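You operate a simulated robot arm through the tools that you are given. There is no shell and no other tool.

Carry out the task below with a simulated robot arm. There is one attempt and no reset: what you move stays moved.

JOB
Put things in order on the laundry counter top. At the end: the clear tumbler stands where the cream balm jar stood; the cream balm jar stands on top of the green bath soap; the purple powder puff stands where the purple tumbler stood; the purple tumbler stands where the clear tumbler stood; whatever was shut is shut again. Leave all else as you found it, and nothing knocked over.

It is judged by the outcome, as a careful person would: the job done as asked, and still so three seconds after it is handed in. It fails if anything else is knocked over, pushed out of place, dropped, spilled or broken.

ROBOT AND FRAMES
A 6-joint arm with a two-finger gripper, fixed in place. Base frame: the origin is at the foot of the arm, x ahead of it, y to its left, z up; the work surface is at about z = 0. Units: mm, rad, N and s.
With the tool pointing down near the work surface it reaches from about 180 to 480 mm from the base axis. Its first joint turns from -1.152 to 1.152 rad. Payload 1.76 kg.
The TCP is the grasp point between the finger pads, 29 mm short of the fingertips. In the tool frame z runs along the fingers and y along their closing line. The gripper opens to 82 mm; its body begins 58 mm behind the TCP.
Orientation is that of the tool frame in the base frame, as a unit quaternion [w, x, y, z]. With the fingers straight down and closing along the base's y, the tool's x points along the base's -x, its y along +y and its z along -z.

CONTROLS
- The arm moves only by the tool send_rows. Its argument "targets" is one flat list of numbers, 7 for each row, row after row: the shift along the tool's x, y, z in units of 200 mm (1.0 is 200 mm), then the turn, a rotation vector about the tool's x, y, z in units of 45 degrees (1.0 is 45 degrees), then the opening, from 0 (shut) to 1 (fully open). In form: [tx, ty, tz, ax, ay, az, hand, tx, ty, tz, ax, ay, az, hand, ...]. A call has 1 to 20 rows; each row is the pose to reach, as a shift and turn from the pose commanded when the call began, along the tool's axes at that moment. A call with a number of a shift or a turn outside -1 to 1 is refused whole. Each row takes 0.2 s and may step no farther than 50 mm and 0.15 rad from the row before; otherwise, or with a gripper value out of range, the whole call is refused. A pose out of reach is approached as far as the arm can. The call stops where the force on the tool passes 40 N (or 10 N more than at its start, if that is more) or the arm is blocked; 0.2 s more then pass. Each finger travels about 203.5 mm/s and halts on what it meets, pressing with about 34 N; the grip force reading is that of the motor and also rises with nothing between the fingers. The clock runs only during rows and for 0.2 s after the last one: add rows that repeat a pose to give the fingers time. It gives the time, the measured TCP pose, the force on the tool (base axes), the opening and the grip force at its end, in the units of the frame above (readings bear some noise), with the torque about the TCP (base axes, N m) and any sound that the robot's microphone picked up.
- Cameras (640 x 400 px; columns grow to the right, rows downward): "scene" is fixed at [71, 346.4, 432.7]; the picture's right is [-0.61, -0.79, 0.00], its down [-0.38, 0.30, -0.88] and it looks along [0.69, -0.54, -0.48] (base axes); focal length 214 px, centre (320, 200). "wrist" rides on the gripper at [79, 4, -89] in the tool frame; the picture's right is [-0.05, 1.00, 0.00], its down [-0.71, -0.04, -0.71] and it looks along [-0.71, -0.04, 0.71] (tool axes); focal length 256 px, centre (320, 200). There is no depth. A picture from a camera that has moved, and an enlarged one, comes with that camera's place and axes in the base frame and with its lens.
- capture(camera): a new picture of that camera. It takes no simulated time.
- enlarge(camera, box): a new picture of the part [left, top, right, bottom] of that camera's present view, enlarged. It takes no simulated time.
- finish_job(): hands the job in; it is judged then, once.

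Places have to be worked out from the pictures, the camera data and where the tool is seen. Open the gripper and draw the arm clear of the work before you hand the job in, unless the task says otherwise.

The tools are called after "Request:" as name(argument=value, ...) on one line, values as JSON. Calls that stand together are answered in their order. send_rows: Moves the arm, as the interface text tells. Its arguments: {"type":"object","properties":{"targets":{"type":"array"}},"required":["targets"]} The other tools are called the same way: capture (camera) takes a picture; enlarge (camera, box) takes an enlarged picture of a part of a camera's view; finish_job () hands the job in.

At the start:

```text
t: 0.0
ee_pos: [230.2, 81.8, 353.9]
tool_rot: [0.001, 0.0, 1.0, 0.001]
ft_force: [-1.0, -1.1, 0.2]
wrist_torque: [0.02, -0.02, 0.02]
finger_gap: 82.0
grip_force: 0.0
```

scene: 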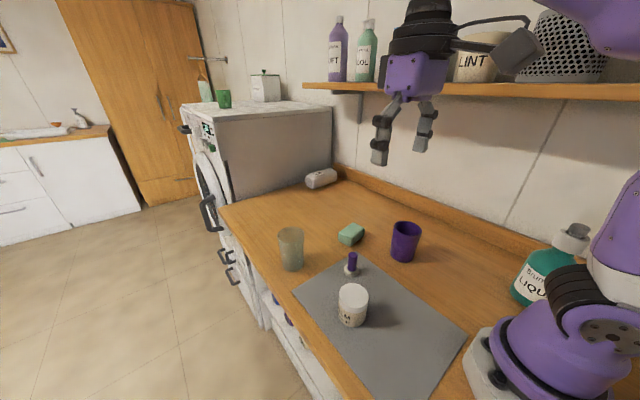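
wrist: 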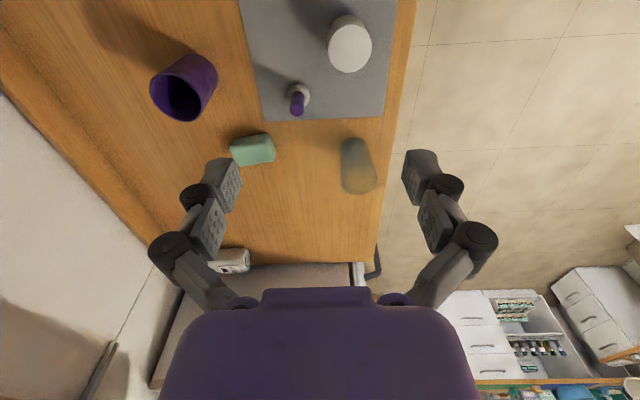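

I'll start by looking closely at both views to identify the objects and work out where they stand.

Request:
enlarge(camera="scene", box=[260, 200, 460, 340])

Request:
enlarge(camera="wrist", box=[140, 0, 420, 200])

Request:
enlarge(camera="scene", box=[440, 180, 640, 400])

```text
2.86 times, centred on (360, 270) of scene
camera zoom: at [71.0, 346.4, 432.7], right [-0.61, -0.79, 0.0], down [-0.38, 0.3, -0.88], along [0.69, -0.54, -0.48], focal length 613 px, centre (206, 0)
```

zoom: 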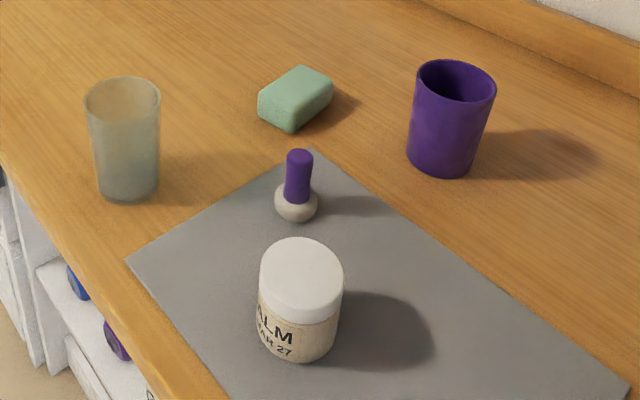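

```text
2.00 times, centred on (280, 100) of wrist
camera zoom: at [149.3, 84.6, 444.0], right [0.05, 1.0, 0.0], down [0.7, -0.04, 0.71], along [0.71, -0.04, -0.71], focal length 512 px, centre (400, 400)
```

zoom: 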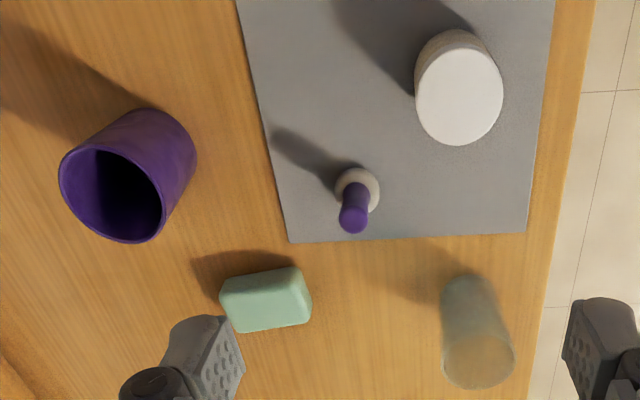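

```text
1.82 times, centred on (540, 290) of scene
camera zoom: at [71.0, 346.4, 432.7], right [-0.61, -0.79, 0.0], down [-0.38, 0.3, -0.88], along [0.69, -0.54, -0.48], focal length 390 px, centre (-80, 36)
```

zoom: 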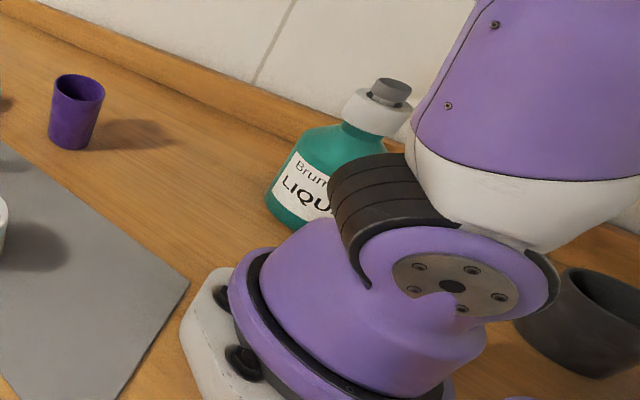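

From the two views I place things roughly at: jar (247,122), puff (330,40), purple tumbler (287,-116), clear tumbler (444,144), soap (424,-57). I'll hover over the jar at z≈200 with the hand open to refine the estimate.

Request:
send_rows(targets=[-0.017, 0.04, 0.154, 0, 0, 0, 1, -0.034, 0.08, 0.308, 0, 0, 0, 1, -0.051, 0.12, 0.462, 0, 0, 0, 1, -0.068, 0.16, 0.616, 0, 0, 0, 1, -0.085, 0.2, 0.77, 0, 0, 0, 1, -0.085, 0.2, 0.77, 0, 0, 0, 1])

Request:
capture(camera="wrist")

Request:
capture(camera="scene")

```text
t: 1.4
ee_pos: [246.0, 122.4, 201.7]
tool_rot: [0.0, 0.0, 1.0, 0.001]
ft_force: [-0.4, -0.8, 0.4]
wrist_torque: [0.0, -0.03, 0.01]
finger_gap: 82.0
grip_force: 0.0
```

```text
taken
camera wrist: at [166.4, 125.4, 290.1], right [0.05, 1.0, 0.0], down [0.7, -0.04, 0.71], along [0.71, -0.04, -0.71], focal length 256 px, centre (320, 200)
```

wrist: 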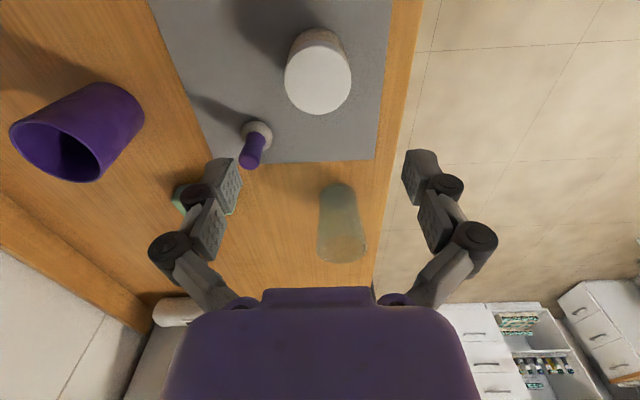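

```text
taken
```

scene: 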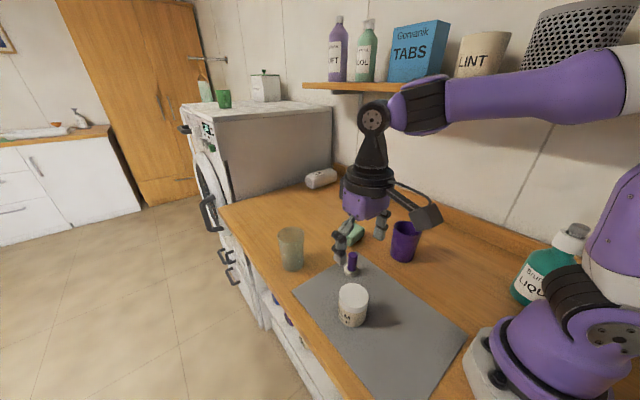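

The jar lid is laterally centred under the tool (u≈318). I'll enlarge the wrist view to refine its x position and check the other objects.

Request:
enlarge(camera="wrist", box=[220, 10, 420, 135])

Request:
enlarge(camera="wrist", box=[240, 150, 440, 275])

Request:
enlarge(camera="wrist", box=[0, 60, 200, 185])

```text
3.20 times, centred on (320, 72) of wrist
camera zoom: at [166.4, 125.4, 290.1], right [0.05, 1.0, 0.0], down [0.7, -0.04, 0.71], along [0.71, -0.04, -0.71], focal length 819 px, centre (320, 608)
```

zoom: 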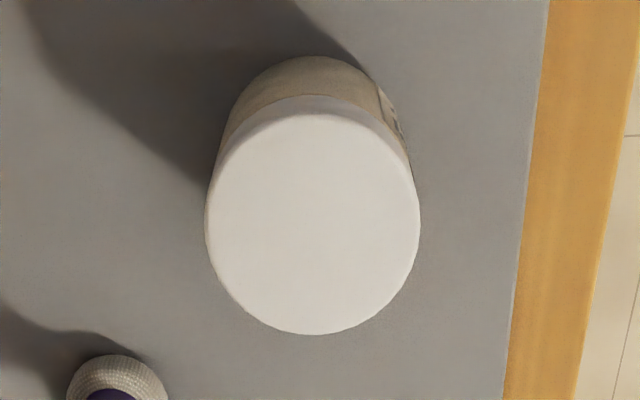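

```text
3.20 times, centred on (340, 212) of wrist
camera zoom: at [166.4, 125.4, 290.1], right [0.05, 1.0, 0.0], down [0.7, -0.04, 0.71], along [0.71, -0.04, -0.71], focal length 819 px, centre (256, 160)
```

zoom: 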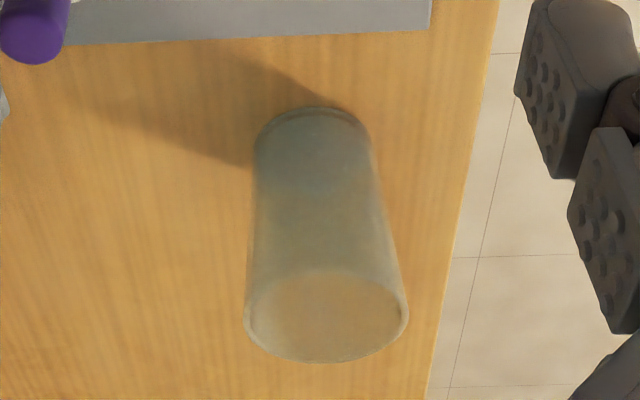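

```text
3.20 times, centred on (100, 122) of wrist
camera zoom: at [166.4, 125.4, 290.1], right [0.05, 1.0, 0.0], down [0.7, -0.04, 0.71], along [0.71, -0.04, -0.71], focal length 819 px, centre (1024, 448)
```

zoom: 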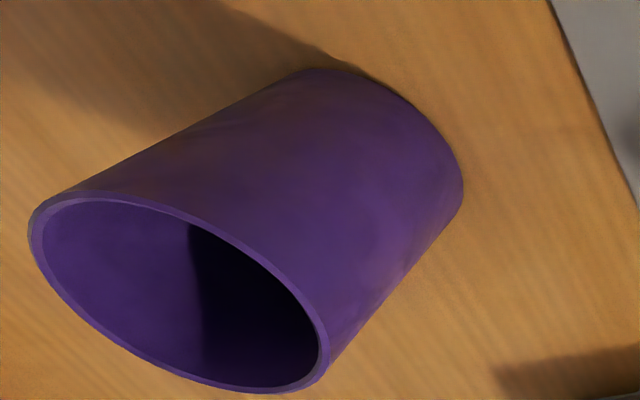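

The jar centre comes out near (248.5, 120.5) with a height of about 68 mm and a diameter of about 57. The clear tumbler may hold liquid, so I'll look at it from above and hover there before touching anything.

Request:
send_rows(targets=[-0.16, 0.018, 0, 0, 0, 0, 1, -0.32, 0.036, 0, 0, 0, 0, 1, -0.48, 0.054, 0, 0, 0, 0, 1, -0.64, 0.072, 0, 0, 0, 0, 1, -0.8, 0.09, 0, 0, 0, 0, 1, -0.96, 0.11, 0, 0, 0, 0, 1, -0.96, 0.11, 0, 0, 0, 0, 1])

Request:
capture(camera="wrist")

Request:
enlarge(camera="wrist", box=[220, 0, 420, 125])

```text
t: 3.0
ee_pos: [425.6, 137.4, 196.2]
tool_rot: [0.001, -0.001, 1.0, 0.001]
ft_force: [-0.4, 0.5, 0.3]
wrist_torque: [0.0, 0.0, -0.02]
finger_gap: 81.8
grip_force: 0.1
out of reach, approached as far as the arm can: row 6, 7
```

```text
taken
camera wrist: at [345.9, 140.8, 284.4], right [0.05, 1.0, 0.0], down [0.71, -0.04, 0.71], along [0.71, -0.04, -0.71], focal length 256 px, centre (320, 200)
```

wrist: 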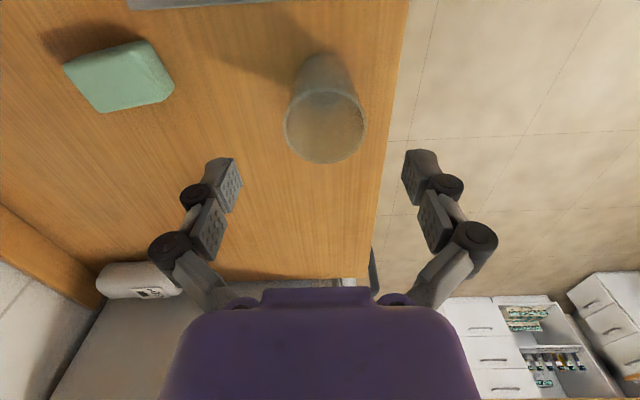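

```text
3.20 times, centred on (320, 62) of wrist
camera zoom: at [345.9, 140.8, 284.4], right [0.05, 1.0, 0.0], down [0.71, -0.04, 0.71], along [0.71, -0.04, -0.71], focal length 819 px, centre (320, 640)
```

zoom: 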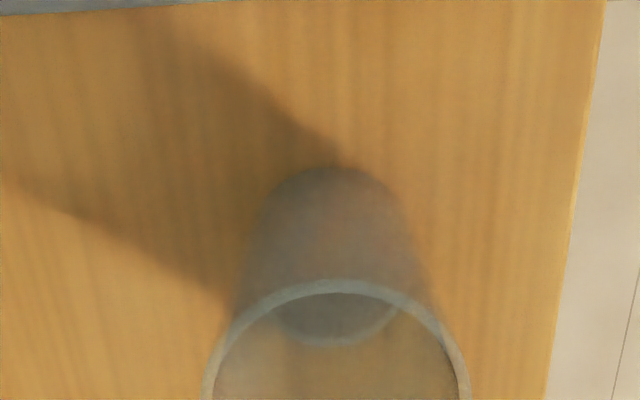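

At z≈196 the arm's reach tops out near 447 mm radius, so the clear tumbler (about (450,141), height ~104, rim ~65) will have to be handled low down. Next I'll hover near the soap and zoom on the tumbler in the scene view.

Request:
send_rows(targets=[0.03, -0.14, 0, 0, 0, 0, 1, 0.06, -0.28, 0, 0, 0, 0, 1, 0.09, -0.42, 0, 0, 0, 0, 1, 0.12, -0.56, 0, 0, 0, 0, 1, 0.15, -0.7, 0, 0, 0, 0, 1, 0.175, -0.85, 0, 0, 0, 0, 1, 0.175, -1.0, 0, 0, 0, 0, 1, 0.175, -1.0, 0, 0, 0, 0, 1])

Request:
capture(camera="wrist")

Request:
enlarge(camera="wrist", box=[220, 0, 420, 125])

Request:
enlarge(camera="scene", box=[250, 210, 350, 280])

```text
t: 4.8
ee_pos: [390.7, -64.2, 195.3]
tool_rot: [0.001, 0.0, 1.0, 0.001]
ft_force: [0.2, 0.8, -0.5]
wrist_torque: [0.0, -0.03, -0.02]
finger_gap: 81.8
grip_force: 0.0
```

```text
taken
camera wrist: at [310.6, -59.6, 284.3], right [0.05, 1.0, 0.0], down [0.7, -0.04, 0.71], along [0.71, -0.04, -0.71], focal length 256 px, centre (320, 200)
```

wrist: 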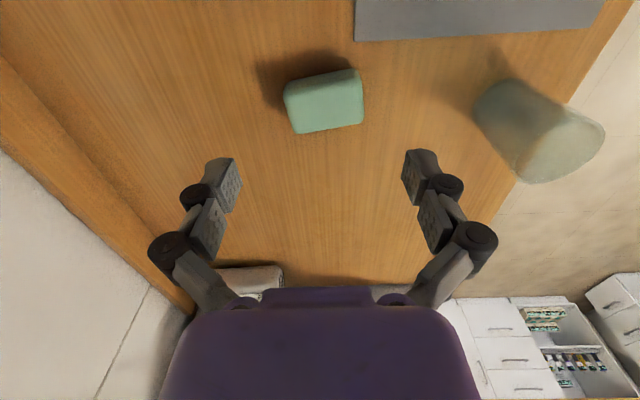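

```text
3.20 times, centred on (320, 62) of wrist
camera zoom: at [310.6, -59.6, 284.3], right [0.05, 1.0, 0.0], down [0.7, -0.04, 0.71], along [0.71, -0.04, -0.71], focal length 819 px, centre (320, 640)
```

zoom: 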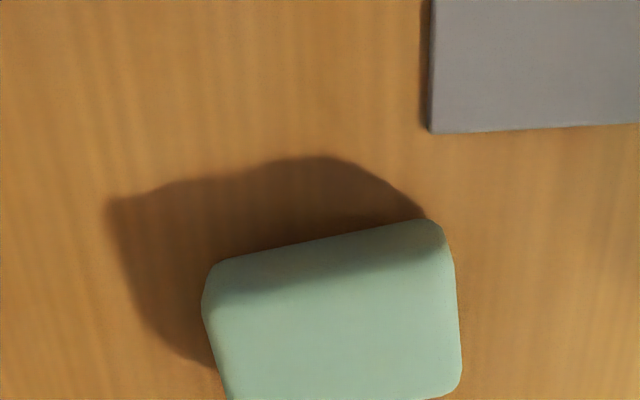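

```text
5.71 times, centred on (300, 245) of scene
camera zoom: at [71.0, 346.3, 432.7], right [-0.61, -0.79, 0.0], down [-0.38, 0.3, -0.88], along [0.69, -0.54, -0.48], focal length 1226 px, centre (434, -57)
```

zoom: 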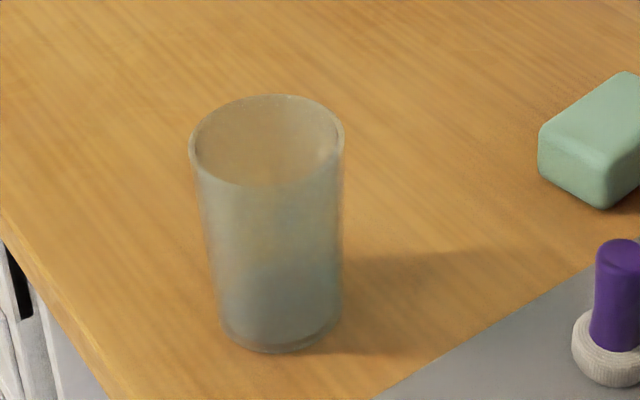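

The relative moves continue from the reached pose. Now I'll enlarge the soap fully to measure its top face.

Request:
enlarge(camera="wrist", box=[240, 50, 400, 150])

Request:
enlarge(camera="scene", box=[320, 205, 400, 255])

```text
4.00 times, centred on (320, 100) of wrist
camera zoom: at [310.6, -59.6, 284.3], right [0.05, 1.0, 0.0], down [0.7, -0.04, 0.71], along [0.71, -0.04, -0.71], focal length 1024 px, centre (320, 600)
```

zoom: 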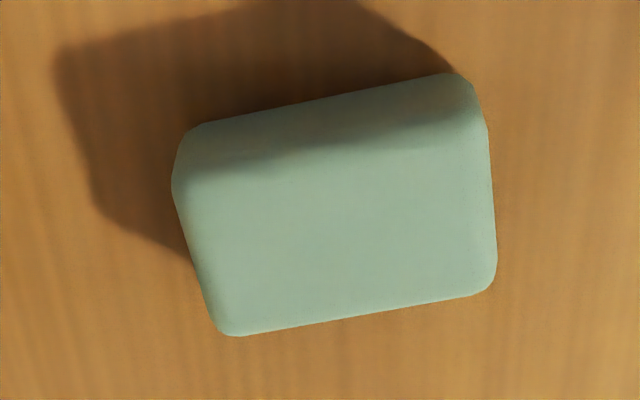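

```text
8.00 times, centred on (360, 230) of scene
camera zoom: at [71.0, 346.3, 432.7], right [-0.61, -0.79, 0.0], down [-0.38, 0.3, -0.88], along [0.69, -0.54, -0.48], focal length 1716 px, centre (0, -40)
```

zoom: 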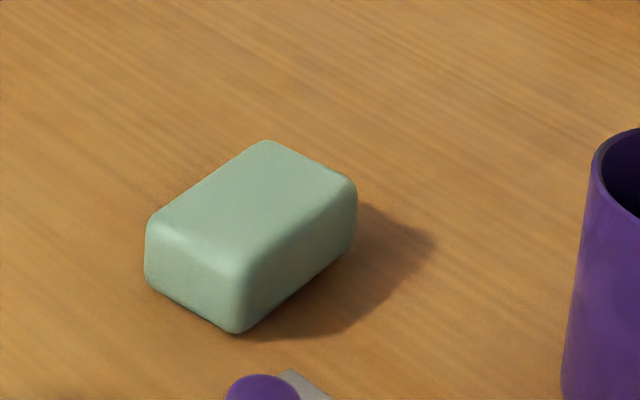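

Soap centre is about (430.5,-58.5), its top at z≈33, about 72 × 47 mm with the long side roughly along y. Now to the purple tumbler.

Request:
send_rows(targets=[0.13, -0.065, 0, 0, 0, 0, 1, 0.26, -0.13, 0, 0, 0, 0, 1, 0.39, -0.195, 0, 0, 0, 0, 1, 0.5185, -0.26, -0.025, 0, 0, 0, 1, 0.5185, -0.26, -0.025, 0, 0, 0, 1])

Request:
capture(camera="wrist")

Request:
enlarge(camera="wrist", box=[220, 10, 420, 135])

```text
t: 6.0
ee_pos: [288.1, -115.1, 199.2]
tool_rot: [0.001, -0.001, 1.0, 0.001]
ft_force: [0.2, -0.6, -0.6]
wrist_torque: [-0.03, 0.02, 0.02]
finger_gap: 82.0
grip_force: 0.1
```

```text
taken
camera wrist: at [207.2, -110.9, 288.5], right [0.05, 1.0, 0.0], down [0.7, -0.04, 0.71], along [0.71, -0.04, -0.71], focal length 256 px, centre (320, 200)
```

wrist: 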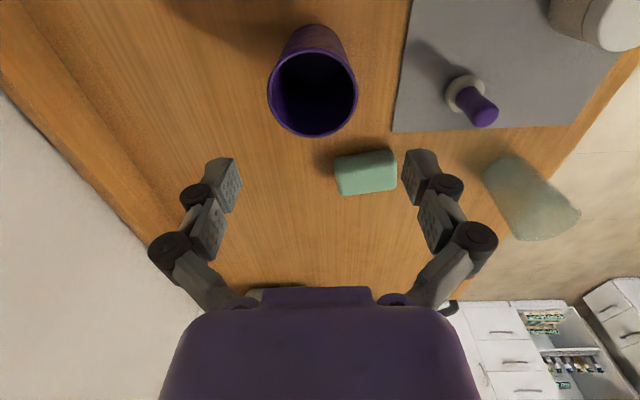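

```text
3.20 times, centred on (320, 72) of wrist
camera zoom: at [207.2, -110.9, 288.5], right [0.05, 1.0, 0.0], down [0.7, -0.04, 0.71], along [0.71, -0.04, -0.71], focal length 819 px, centre (320, 608)
```

zoom: 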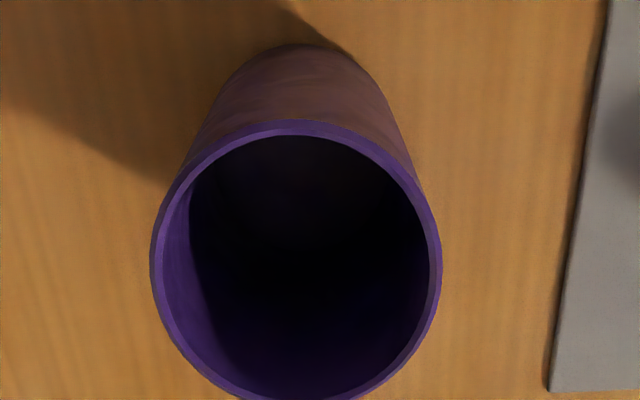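

Purple tumbler is about (290,-120.5), height ~97, rim ~67. Next I'll hover over the powder puff to measure it.

Request:
send_rows(targets=[-0.04, 0.155, 0, 0, 0, 0, 1, -0.08, 0.31, 0, 0, 0, 0, 1, -0.12, 0.465, 0, 0, 0, 0, 1, -0.16, 0.62, 0, 0, 0, 0, 1, -0.21, 0.775, 0, 0, 0, 0, 1, -0.21, 0.775, 0, 0, 0, 0, 1])

Request:
capture(camera="wrist")

Request:
enlarge(camera="wrist", box=[240, 30, 400, 130])

Request:
enlarge(camera="scene", box=[310, 240, 410, 310])

```text
t: 7.4
ee_pos: [328.8, 39.2, 199.9]
tool_rot: [0.001, 0.0, 1.0, 0.001]
ft_force: [-0.7, 0.5, -0.6]
wrist_torque: [-0.03, 0.0, -0.01]
finger_gap: 82.0
grip_force: 0.2
```

```text
taken
camera wrist: at [249.2, 43.8, 288.9], right [0.05, 1.0, 0.0], down [0.7, -0.04, 0.71], along [0.71, -0.04, -0.71], focal length 256 px, centre (320, 200)
```

wrist: 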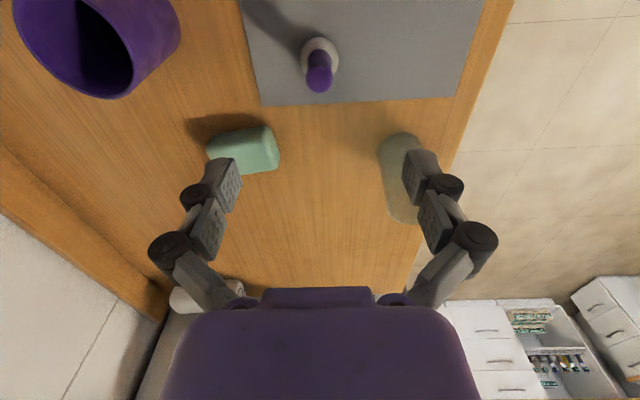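

```text
4.00 times, centred on (320, 80) of wrist
camera zoom: at [249.2, 43.8, 288.9], right [0.05, 1.0, 0.0], down [0.7, -0.04, 0.71], along [0.71, -0.04, -0.71], focal length 1024 px, centre (320, 680)
```

zoom: 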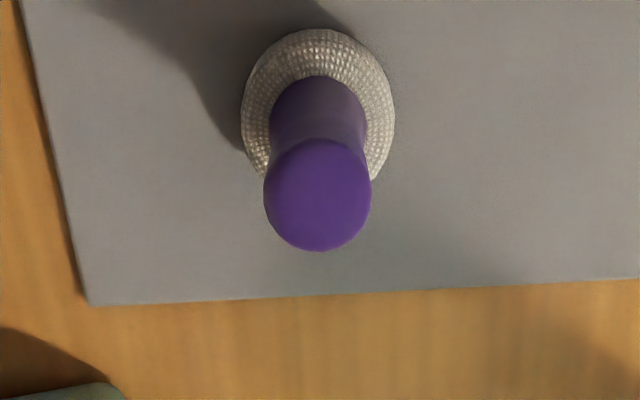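

```text
5.71 times, centred on (360, 275) of scene
camera zoom: at [71.0, 346.4, 432.7], right [-0.61, -0.79, 0.0], down [-0.38, 0.3, -0.88], along [0.69, -0.54, -0.48], focal length 1226 px, centre (91, -229)
```

zoom: 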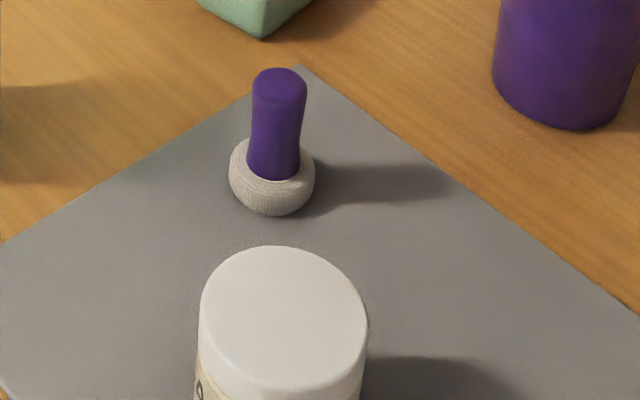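

Puff is about (328,39.3), ~67 tall, handle ~21 mm wide above a ~37 mm base. Everything is measured, so I'll go over the jar and descend to z≈110 to verify alignment.

Request:
send_rows(targets=[0.1, 0.1, 0, 0, 0, 0, 1, 0.2, 0.2, 0, 0, 0, 0, 1, 0.3, 0.3, 0, 0, 0, 0, 1, 0.405, 0.405, 0, 0, 0, 0, 1, 0.405, 0.405, 0.15, 0, 0, 0, 1, 0.405, 0.405, 0.3, 0, 0, 0, 1, 0.405, 0.405, 0.45, 0, 0, 0, 1, 0.405, 0.405, 0.45, 0, 0, 0, 1])

Request:
capture(camera="wrist")

Request:
enlarge(camera="scene", box=[280, 200, 440, 330])

```text
t: 9.2
ee_pos: [247.5, 121.1, 109.7]
tool_rot: [0.001, -0.001, 1.0, 0.001]
ft_force: [-1.4, 0.2, 0.5]
wrist_torque: [0.03, -0.01, -0.01]
finger_gap: 82.1
grip_force: 0.0
```

```text
taken
camera wrist: at [167.9, 124.6, 198.7], right [0.05, 1.0, 0.0], down [0.7, -0.04, 0.71], along [0.71, -0.04, -0.71], focal length 256 px, centre (320, 200)
```

wrist: 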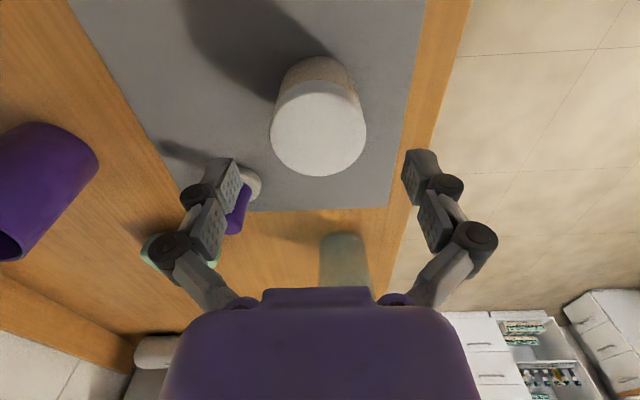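

```text
3.08 times, centred on (360, 265) of scene
camera zoom: at [71.0, 346.4, 432.7], right [-0.61, -0.79, 0.0], down [-0.38, 0.3, -0.88], along [0.69, -0.54, -0.48], focal length 660 px, centre (197, 0)
```

zoom: 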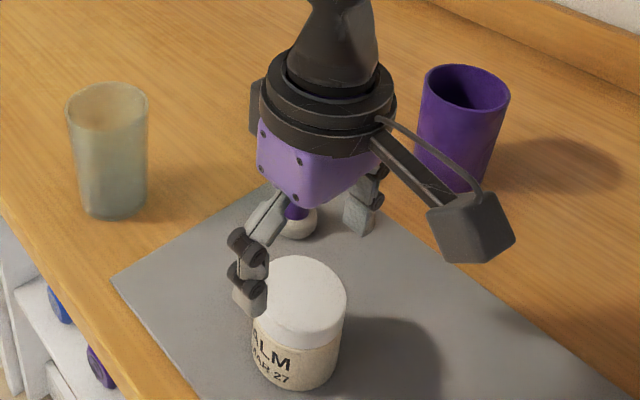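

The jar is centred between the open fingers to within about 1 mm. I'll descend to z≈37 in steps.

Request:
send_rows(targets=[-0.003, -0.004, 0.1, 0, 0, 0, 1, -0.005, -0.005, 0.2, 0, 0, 0, 1, -0.005, -0.005, 0.28, 0, 0, 0, 1, -0.005, -0.005, 0.335, 0, 0, 0, 1, -0.005, -0.005, 0.363, 0, 0, 0, 1, -0.005, -0.005, 0.363, 0, 0, 0, 1])

Request:
capture(camera="wrist")

Request:
enlarge(camera="scene", box=[280, 230, 440, 350])

```text
t: 10.6
ee_pos: [248.5, 120.6, 36.5]
tool_rot: [0.001, -0.001, 1.0, 0.001]
ft_force: [0.0, -0.5, 0.6]
wrist_torque: [0.0, -0.01, 0.0]
finger_gap: 81.9
grip_force: 0.1
```

```text
taken
camera wrist: at [169.4, 123.2, 126.4], right [0.05, 1.0, 0.0], down [0.7, -0.04, 0.71], along [0.71, -0.04, -0.71], focal length 256 px, centre (320, 200)
```

wrist: 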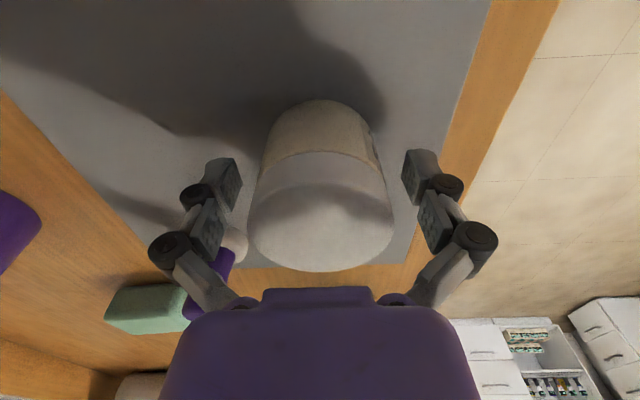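

```text
3.33 times, centred on (360, 290) of scene
camera zoom: at [71.0, 346.4, 432.7], right [-0.61, -0.79, 0.0], down [-0.38, 0.3, -0.88], along [0.69, -0.54, -0.48], focal length 715 px, centre (187, -100)
```

zoom: 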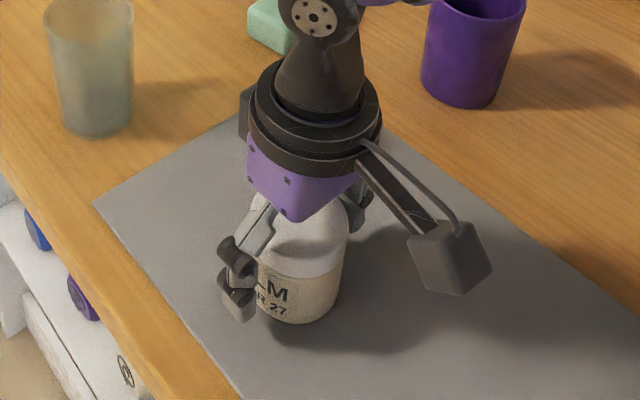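

The fingers straddle the jar with clearance on both sides. I'll close gently and check the gap and force.

Request:
send_rows(targets=[0, 0, 0, 0, 0, 0, 0.85, 0, 0, 0, 0, 0, 0, 0.77, 0, 0, 0, 0, 0, 0, 0.72, 0, 0, 0, 0, 0, 0, 0.66, 0, 0, 0, 0, 0, 0, 0.5, 0, 0, 0, 0, 0, 0, 0.4, 0, 0, 0, 0, 0, 0, 0.4])

Request:
capture(camera="wrist")

```text
t: 12.2
ee_pos: [249.1, 119.7, 37.6]
tool_rot: [0.001, -0.001, 1.0, 0.001]
ft_force: [-3.7, -1.7, 14.1]
wrist_torque: [0.01, 0.11, 0.0]
finger_gap: 56.2
grip_force: 33.6
```

```text
taken
camera wrist: at [169.4, 123.3, 126.7], right [0.05, 1.0, 0.0], down [0.7, -0.04, 0.71], along [0.71, -0.04, -0.71], focal length 256 px, centre (320, 200)
```

wrist: 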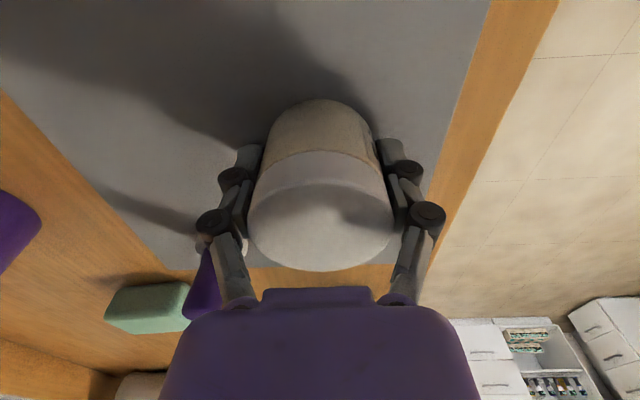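

Jar gripped (gap 56.2 mm, 33.6 N). I'll lift slowly and check that it holds.

Request:
send_rows(targets=[0, 0, -0.025, 0, 0, 0, 0.4, 0, 0, -0.06, 0, 0, 0, 0.4, 0, 0, -0.12, 0, 0, 0, 0.4, 0, 0, -0.2, 0, 0, 0, 0.4, 0, 0, -0.3, 0, 0, 0, 0.4, 0, 0, -0.4, 0, 0, 0, 0.4, 0, 0, -0.5, 0, 0, 0, 0.4, 0, 0, -0.58, 0, 0, 0, 0.4, 0, 0, -0.6, 0, 0, 0, 0.4, 0, 0, -0.6, 0, 0, 0, 0.4])

Request:
capture(camera="wrist")

Request:
capture(camera="scene")

```text
t: 14.4
ee_pos: [249.3, 120.9, 157.7]
tool_rot: [0.0, -0.001, 1.0, 0.001]
ft_force: [0.0, -0.1, -1.6]
wrist_torque: [-0.03, 0.01, -0.01]
finger_gap: 56.0
grip_force: 34.0
```

```text
taken
camera wrist: at [169.4, 123.7, 246.3], right [0.05, 1.0, 0.0], down [0.7, -0.04, 0.71], along [0.71, -0.04, -0.71], focal length 256 px, centre (320, 200)
```

wrist: 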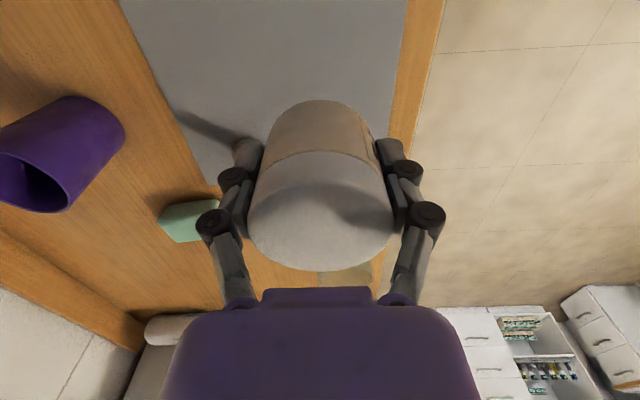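

```text
taken
```

scene: 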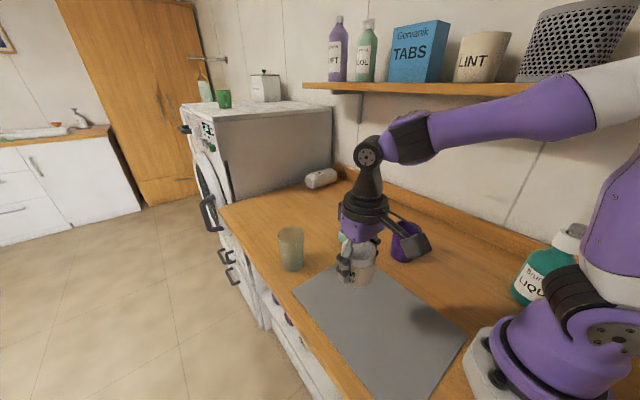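

Jar is held steady. I'll carry it at z≈158 (its base ~120, well above the puff) to above the soap at (430.5,-58.5).

Request:
send_rows(targets=[-0.06, -0.06, 0, 0, 0, 0, 0.4, -0.15, -0.148, 0, 0, 0, 0, 0.4, -0.25, -0.247, 0, 0, 0, 0, 0.4, -0.35, -0.346, 0, 0, 0, 0, 0.4, -0.45, -0.445, 0, 0, 0, 0, 0.4, -0.55, -0.544, 0, 0, 0, 0, 0.4, -0.65, -0.643, 0, 0, 0, 0, 0.4, -0.75, -0.742, 0, 0, 0, 0, 0.4, -0.84, -0.83, 0, 0, 0, 0, 0.4, -0.906, -0.896, 0, 0, 0, 0, 0.4, -0.906, -0.896, 0, 0, 0, 0, 0.4])

Request:
capture(camera="wrist")

Request:
enlarge(camera="scene", box=[280, 180, 440, 280])

```text
t: 16.8
ee_pos: [430.5, -58.5, 158.0]
tool_rot: [0.001, 0.0, 1.0, 0.0]
ft_force: [0.9, 0.3, -1.6]
wrist_torque: [0.0, 0.01, -0.05]
finger_gap: 56.0
grip_force: 34.0
```

```text
taken
camera wrist: at [350.6, -55.3, 247.2], right [0.05, 1.0, 0.0], down [0.7, -0.04, 0.71], along [0.71, -0.04, -0.71], focal length 256 px, centre (320, 200)
```

wrist: 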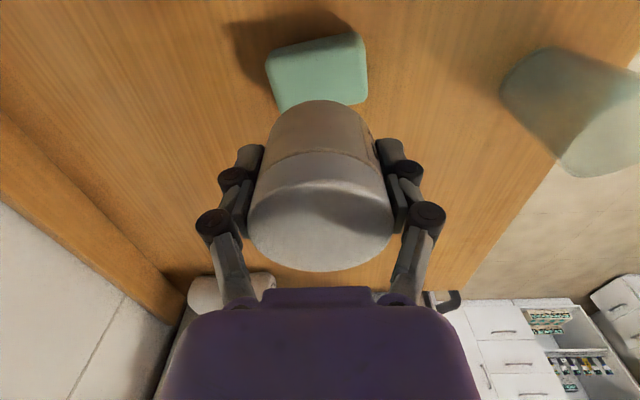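

```text
4.00 times, centred on (360, 230) of scene
camera zoom: at [71.0, 346.4, 432.7], right [-0.61, -0.79, 0.0], down [-0.38, 0.3, -0.88], along [0.69, -0.54, -0.48], focal length 858 px, centre (160, 80)
```

zoom: 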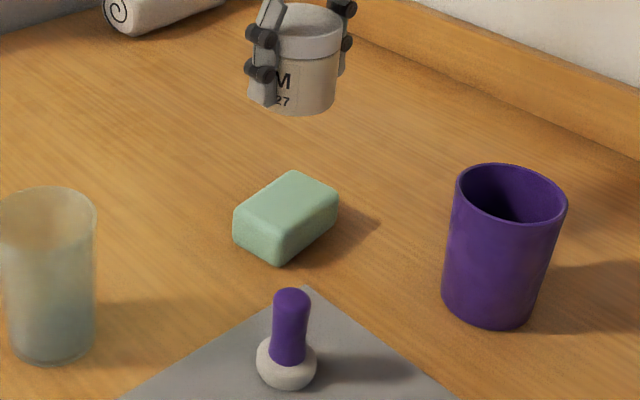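

Jar hangs over the soap. I'll zoom on the wrist view for a lateral alignment check before lowering.

Request:
enlarge(camera="wrist", box=[230, 10, 410, 122])

```text
3.56 times, centred on (320, 66) of wrist
camera zoom: at [350.6, -55.3, 247.2], right [0.05, 1.0, 0.0], down [0.7, -0.04, 0.71], along [0.71, -0.04, -0.71], focal length 910 px, centre (320, 676)
```

zoom: 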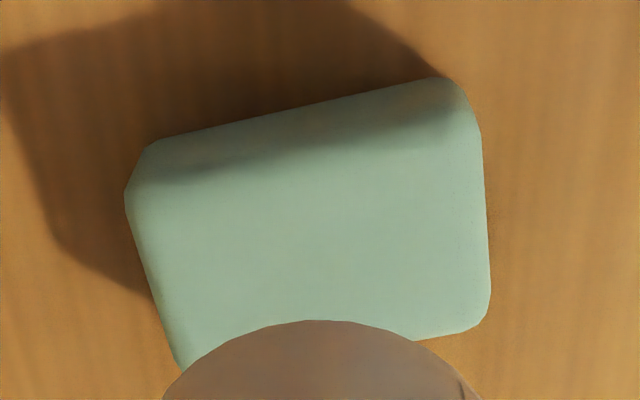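

Laterally dead-on; soap centre in x ≈ 429. I'll lower to z≈76, a few mm above the expected contact.

Request:
send_rows(targets=[0.003, 0, 0.08, 0, 0, 0, 0.4, 0.005, 0, 0.16, 0, 0, 0, 0.4, 0.005, 0, 0.24, 0, 0, 0, 0.4, 0.005, 0, 0.32, 0, 0, 0, 0.4, 0.005, 0, 0.37, 0, 0, 0, 0.4, 0.005, 0, 0.4, 0, 0, 0, 0.4, 0.005, 0, 0.41, 0, 0, 0, 0.4, 0.005, 0, 0.41, 0, 0, 0, 0.4])

Request:
enlarge(camera="scene", box=[310, 190, 410, 260])

Request:
capture(camera="wrist")

```text
t: 18.6
ee_pos: [428.5, -59.5, 75.4]
tool_rot: [0.001, -0.001, 1.0, 0.001]
ft_force: [0.2, -0.9, -1.6]
wrist_torque: [0.01, -0.03, 0.02]
finger_gap: 56.0
grip_force: 33.5
```

```text
5.71 times, centred on (360, 225) of scene
camera zoom: at [71.0, 346.4, 432.7], right [-0.61, -0.79, 0.0], down [-0.38, 0.3, -0.88], along [0.69, -0.54, -0.48], focal length 1226 px, centre (91, 57)
```

zoom: 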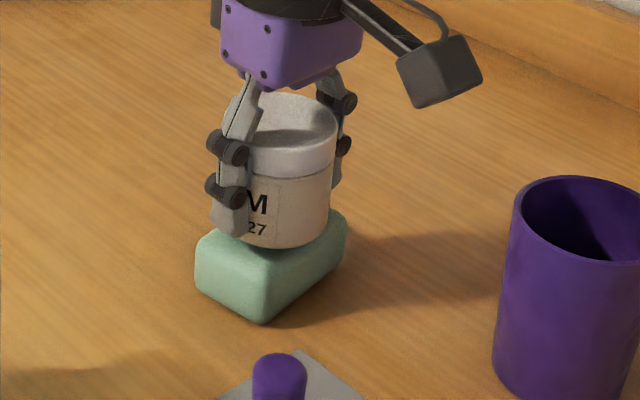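

```text
taken
camera wrist: at [349.3, -55.1, 164.2], right [0.05, 1.0, 0.0], down [0.7, -0.04, 0.71], along [0.71, -0.04, -0.71], focal length 256 px, centre (320, 200)
```

wrist: 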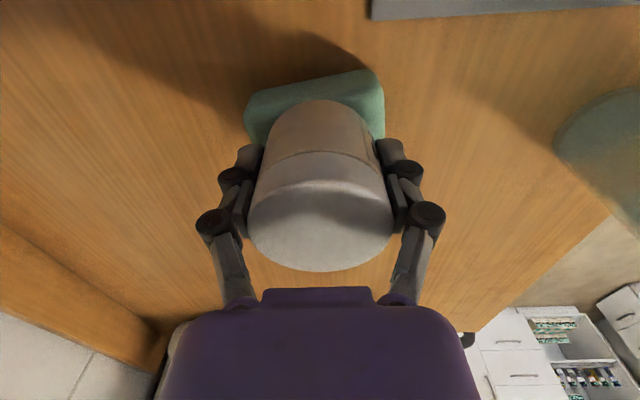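

No contact yet and the alignment looks good. I'll lower in 1 mm steps and watch the vertical force.

Request:
send_rows(targets=[0, 0, 0.005, 0, 0, 0, 0.4, 0, 0, 0.01, 0, 0, 0, 0.4, 0, 0, 0.015, 0, 0, 0, 0.4, 0, 0, 0.02, 0, 0, 0, 0.4])

```text
t: 19.6
ee_pos: [430.0, -58.0, 72.2]
tool_rot: [0.001, -0.001, 1.0, 0.001]
ft_force: [-0.6, -0.6, -1.6]
wrist_torque: [-0.04, 0.0, -0.05]
finger_gap: 56.0
grip_force: 34.1
```

Still free-hanging (-1.6 N). I'll continue down in small steps.

Request:
send_rows(targets=[0, 0, 0.005, 0, 0, 0, 0.4, 0, 0, 0.01, 0, 0, 0, 0.4, 0, 0, 0.01, 0, 0, 0, 0.4])

```text
t: 20.4
ee_pos: [428.3, -57.7, 70.7]
tool_rot: [0.0, -0.001, 1.0, 0.001]
ft_force: [-0.9, -0.7, 2.8]
wrist_torque: [-0.03, -0.01, 0.01]
finger_gap: 56.0
grip_force: 33.6
```

Contact made (force went from -1.6 to +2.8 N). I'll release gently and check.

Request:
send_rows(targets=[0, 0, 0, 0, 0, 0, 0.6, 0, 0, 0, 0, 0, 0, 0.67, 0, 0, 0, 0, 0, 0, 0.7, 0, 0, 0, 0, 0, 0, 0.74, 0, 0, 0, 0, 0, 0, 0.8, 0, 0, 0, 0, 0, 0, 0.9, 0, 0, 0, 0, 0, 0, 1, 0, 0, 0, 0, 0, 0, 1])

Request:
capture(camera="wrist")

Request:
enlarge(camera="scene", box=[310, 190, 410, 260])

```text
t: 22.2
ee_pos: [428.1, -58.4, 69.4]
tool_rot: [0.001, -0.001, 1.0, 0.001]
ft_force: [-0.8, -0.2, 1.2]
wrist_torque: [-0.01, 0.01, 0.0]
finger_gap: 81.8
grip_force: 0.0
```

```text
taken
camera wrist: at [349.6, -55.0, 158.5], right [0.05, 1.0, 0.0], down [0.7, -0.04, 0.71], along [0.71, -0.04, -0.71], focal length 256 px, centre (320, 200)
```

wrist: 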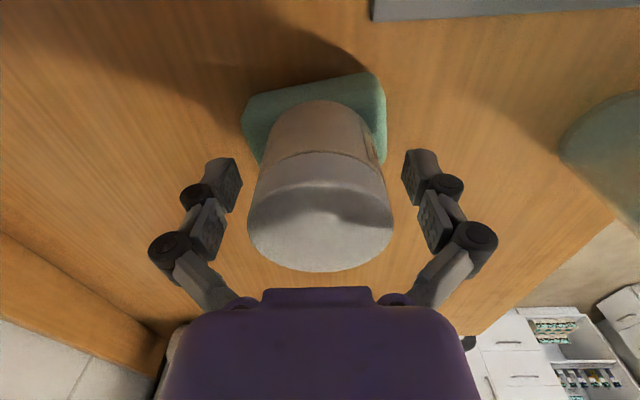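

```text
5.71 times, centred on (360, 225) of scene
camera zoom: at [71.0, 346.4, 432.7], right [-0.61, -0.79, 0.0], down [-0.38, 0.3, -0.88], along [0.69, -0.54, -0.48], focal length 1226 px, centre (91, 57)
```

zoom: 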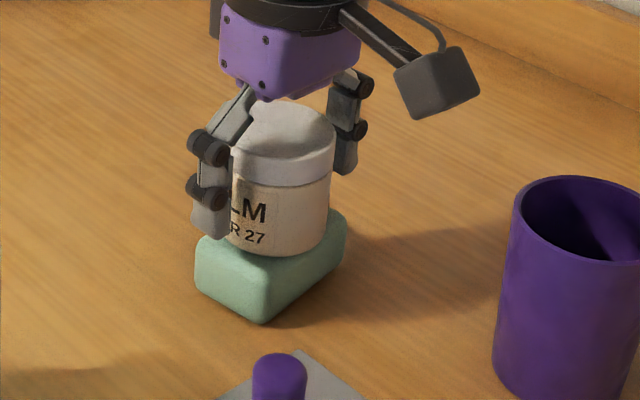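

Jar stands on the soap, centred. I'll raise straight up to clear it.

Request:
send_rows(targets=[0, 0, -0.03, 0, 0, 0, 1, 0, 0, -0.08, 0, 0, 0, 1, 0, 0, -0.16, 0, 0, 0, 1, 0, 0, -0.26, 0, 0, 0, 1, 0, 0, -0.36, 0, 0, 0, 1, 0, 0, -0.46, 0, 0, 0, 1, 0, 0, -0.53, 0, 0, 0, 1, 0, 0, -0.53, 0, 0, 0, 1])

Request:
capture(camera="wrist")

Request:
enlarge(camera="scene", box=[310, 190, 410, 260])

```text
t: 24.0
ee_pos: [428.9, -58.5, 175.3]
tool_rot: [0.001, -0.001, 1.0, 0.0]
ft_force: [0.3, -0.2, -0.1]
wrist_torque: [0.0, 0.02, 0.02]
finger_gap: 82.0
grip_force: 0.0
```

```text
taken
camera wrist: at [349.8, -55.3, 264.1], right [0.05, 1.0, 0.0], down [0.7, -0.04, 0.71], along [0.71, -0.04, -0.71], focal length 256 px, centre (320, 200)
```

wrist: 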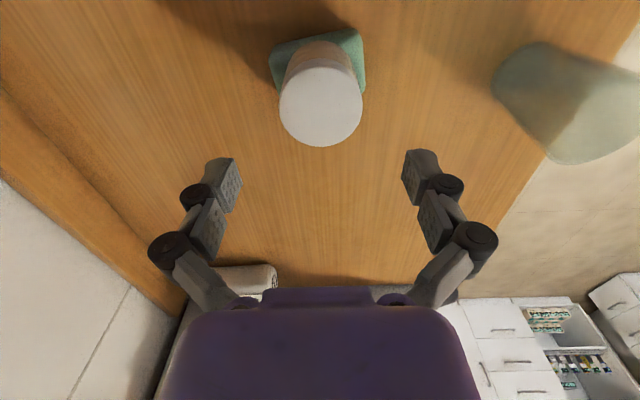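

```text
5.71 times, centred on (360, 225) of scene
camera zoom: at [71.0, 346.4, 432.7], right [-0.61, -0.79, 0.0], down [-0.38, 0.3, -0.88], along [0.69, -0.54, -0.48], focal length 1226 px, centre (91, 57)
```

zoom: 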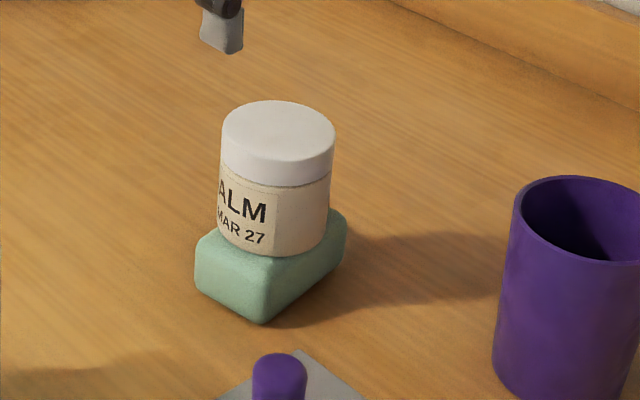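

Jar is stable on the soap. Now I'll travel to just inboard of the clear tumbler at (435,140,150), still above its rim, to verify alignment.

Request:
send_rows(targets=[0, 0.15, 0, 0, 0, 0, 1, 0, 0.3, 0.02, 0, 0, 0, 1, 0, 0.45, 0.04, 0, 0, 0, 1, -0.01, 0.6, 0.07, 0, 0, 0, 1, -0.02, 0.75, 0.1, 0, 0, 0, 1, -0.03, 0.88, 0.125, 0, 0, 0, 1, -0.03, 0.9925, 0.125, 0, 0, 0, 1, -0.03, 0.9925, 0.125, 0, 0, 0, 1])

Request:
capture(camera="wrist")

Request:
enlarge(camera="wrist", box=[230, 50, 410, 190])

Request:
enlarge(camera="scene", box=[240, 190, 360, 290])

```text
t: 25.8
ee_pos: [435.4, 140.2, 150.8]
tool_rot: [0.0, 0.0, 1.0, 0.001]
ft_force: [0.1, -1.5, -0.4]
wrist_torque: [-0.04, 0.01, 0.02]
finger_gap: 81.9
grip_force: 0.1
```

```text
taken
camera wrist: at [355.9, 143.2, 240.0], right [0.05, 1.0, 0.0], down [0.7, -0.04, 0.71], along [0.71, -0.04, -0.71], focal length 256 px, centre (320, 200)
```

wrist: 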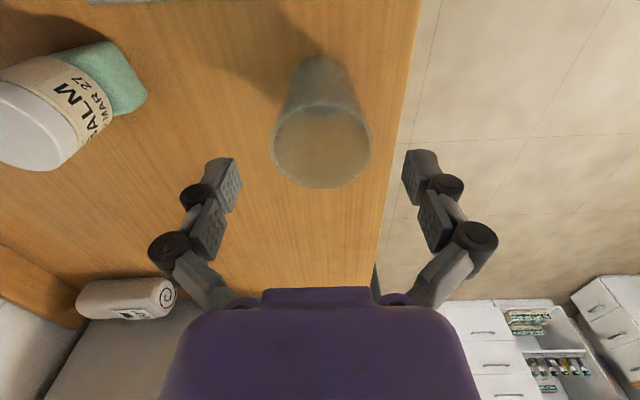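

```text
2.86 times, centred on (320, 120) of wrist
camera zoom: at [355.9, 143.2, 240.0], right [0.05, 1.0, 0.0], down [0.7, -0.04, 0.71], along [0.71, -0.04, -0.71], focal length 731 px, centre (320, 429)
```

zoom: 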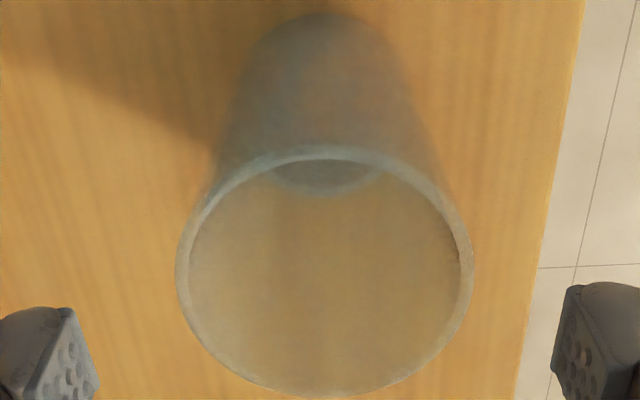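

```text
4.00 times, centred on (300, 240) of scene
camera zoom: at [71.0, 346.4, 432.7], right [-0.61, -0.79, 0.0], down [-0.38, 0.3, -0.88], along [0.69, -0.54, -0.48], focal length 858 px, centre (400, 40)
```

zoom: 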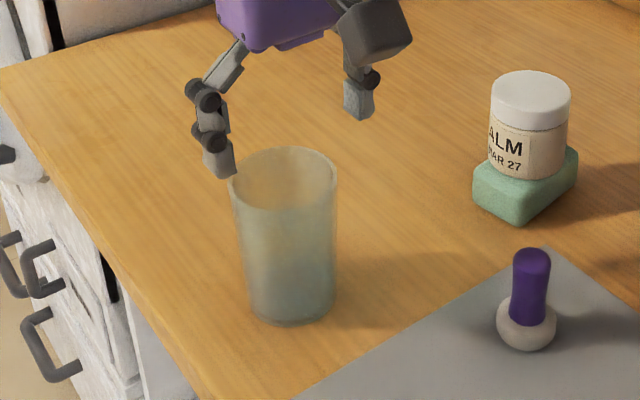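

Rim is centred within ~1 mm; tumbler centre ≈ (448.5,140.7), height ~104, rim ~64, no liquid visible. I'll descend around it to z≈58 while easing outward 13 mm.

Request:
send_rows(targets=[0, 0.002, 0.08, 0, 0, 0, 1, -0.01, 0.003, 0.16, 0, 0, 0, 1, -0.025, 0.003, 0.24, 0, 0, 0, 1, -0.045, 0.003, 0.32, 0, 0, 0, 1, -0.06, 0.003, 0.4, 0, 0, 0, 1, -0.066, 0.003, 0.45, 0, 0, 0, 1, -0.066, 0.003, 0.464, 0, 0, 0, 1, -0.066, 0.003, 0.464, 0, 0, 0, 1])

Request:
capture(camera="wrist")

Request:
enlarge(camera="scene", box=[240, 190, 360, 290])

```text
t: 27.6
ee_pos: [448.2, 140.2, 58.4]
tool_rot: [0.002, 0.0, 1.0, 0.001]
ft_force: [0.2, -0.5, -0.7]
wrist_torque: [0.02, 0.0, -0.02]
finger_gap: 82.1
grip_force: 0.0
```

```text
taken
camera wrist: at [368.8, 143.7, 147.3], right [0.05, 1.0, 0.0], down [0.7, -0.04, 0.71], along [0.71, -0.04, -0.71], focal length 256 px, centre (320, 200)
```

wrist: 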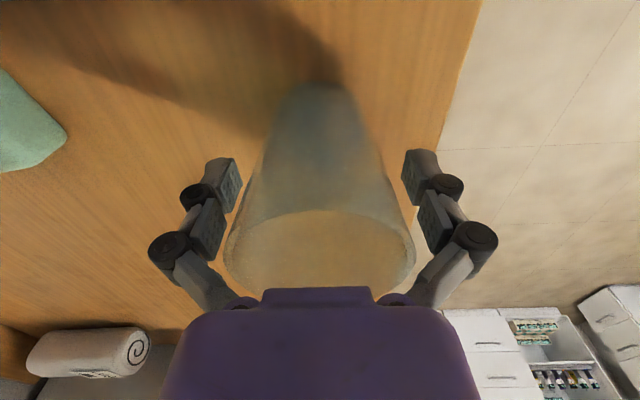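

```text
4.00 times, centred on (300, 240) of scene
camera zoom: at [71.0, 346.4, 432.7], right [-0.61, -0.79, 0.0], down [-0.38, 0.3, -0.88], along [0.69, -0.54, -0.48], focal length 858 px, centre (400, 40)
```

zoom: 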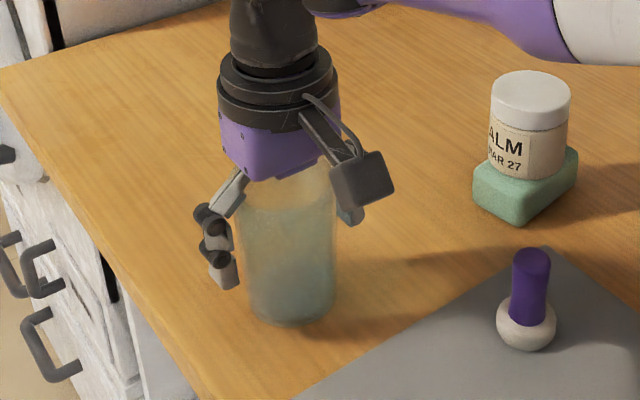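

In position, with the tumbler between the fingers and nothing touching. I'll close gently.

Request:
send_rows(targets=[0, 0, 0, 0, 0, 0, 0.88, 0, 0, 0, 0, 0, 0, 0.82, 0, 0, 0, 0, 0, 0, 0.77, 0, 0, 0, 0, 0, 0, 0.73, 0, 0, 0, 0, 0, 0, 0.68, 0, 0, 0, 0, 0, 0, 0.5, 0, 0, 0, 0, 0, 0, 0.4, 0, 0, 0, 0, 0, 0, 0.4])

Request:
capture(camera="wrist")

Request:
enlarge(camera="scene", box=[240, 190, 360, 290])

```text
t: 28.4
ee_pos: [450.7, 140.9, 63.8]
tool_rot: [0.007, -0.001, 1.0, 0.003]
ft_force: [-3.2, -1.6, 23.2]
wrist_torque: [-0.09, -0.12, 0.0]
finger_gap: 67.7
grip_force: 34.3
stopped in row 3: the force on the tool passed its limit at 42 N (the readings are from after the stop); the commanded pose is now the measured one
```

```text
taken
camera wrist: at [369.8, 144.0, 151.9], right [0.05, 1.0, 0.01], down [0.7, -0.04, 0.72], along [0.72, -0.03, -0.7], focal length 256 px, centre (320, 200)
```

wrist: 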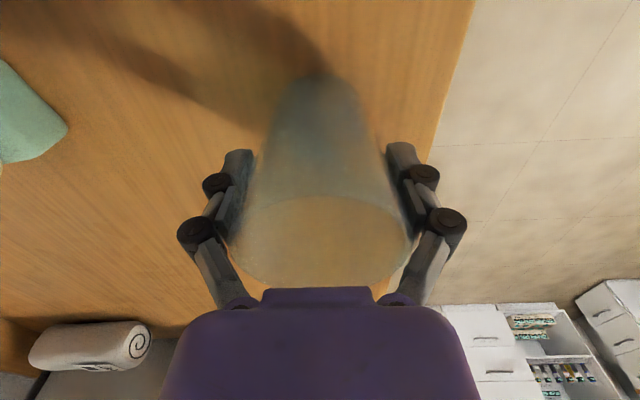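

```text
4.00 times, centred on (300, 240) of scene
camera zoom: at [70.9, 346.3, 432.8], right [-0.61, -0.79, 0.0], down [-0.38, 0.3, -0.88], along [0.69, -0.54, -0.48], focal length 858 px, centre (400, 40)
```

zoom: 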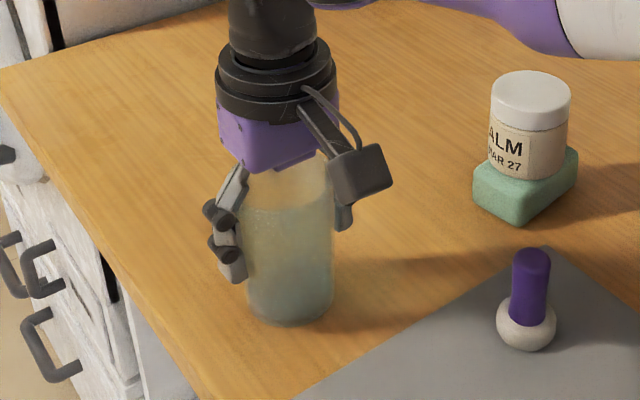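

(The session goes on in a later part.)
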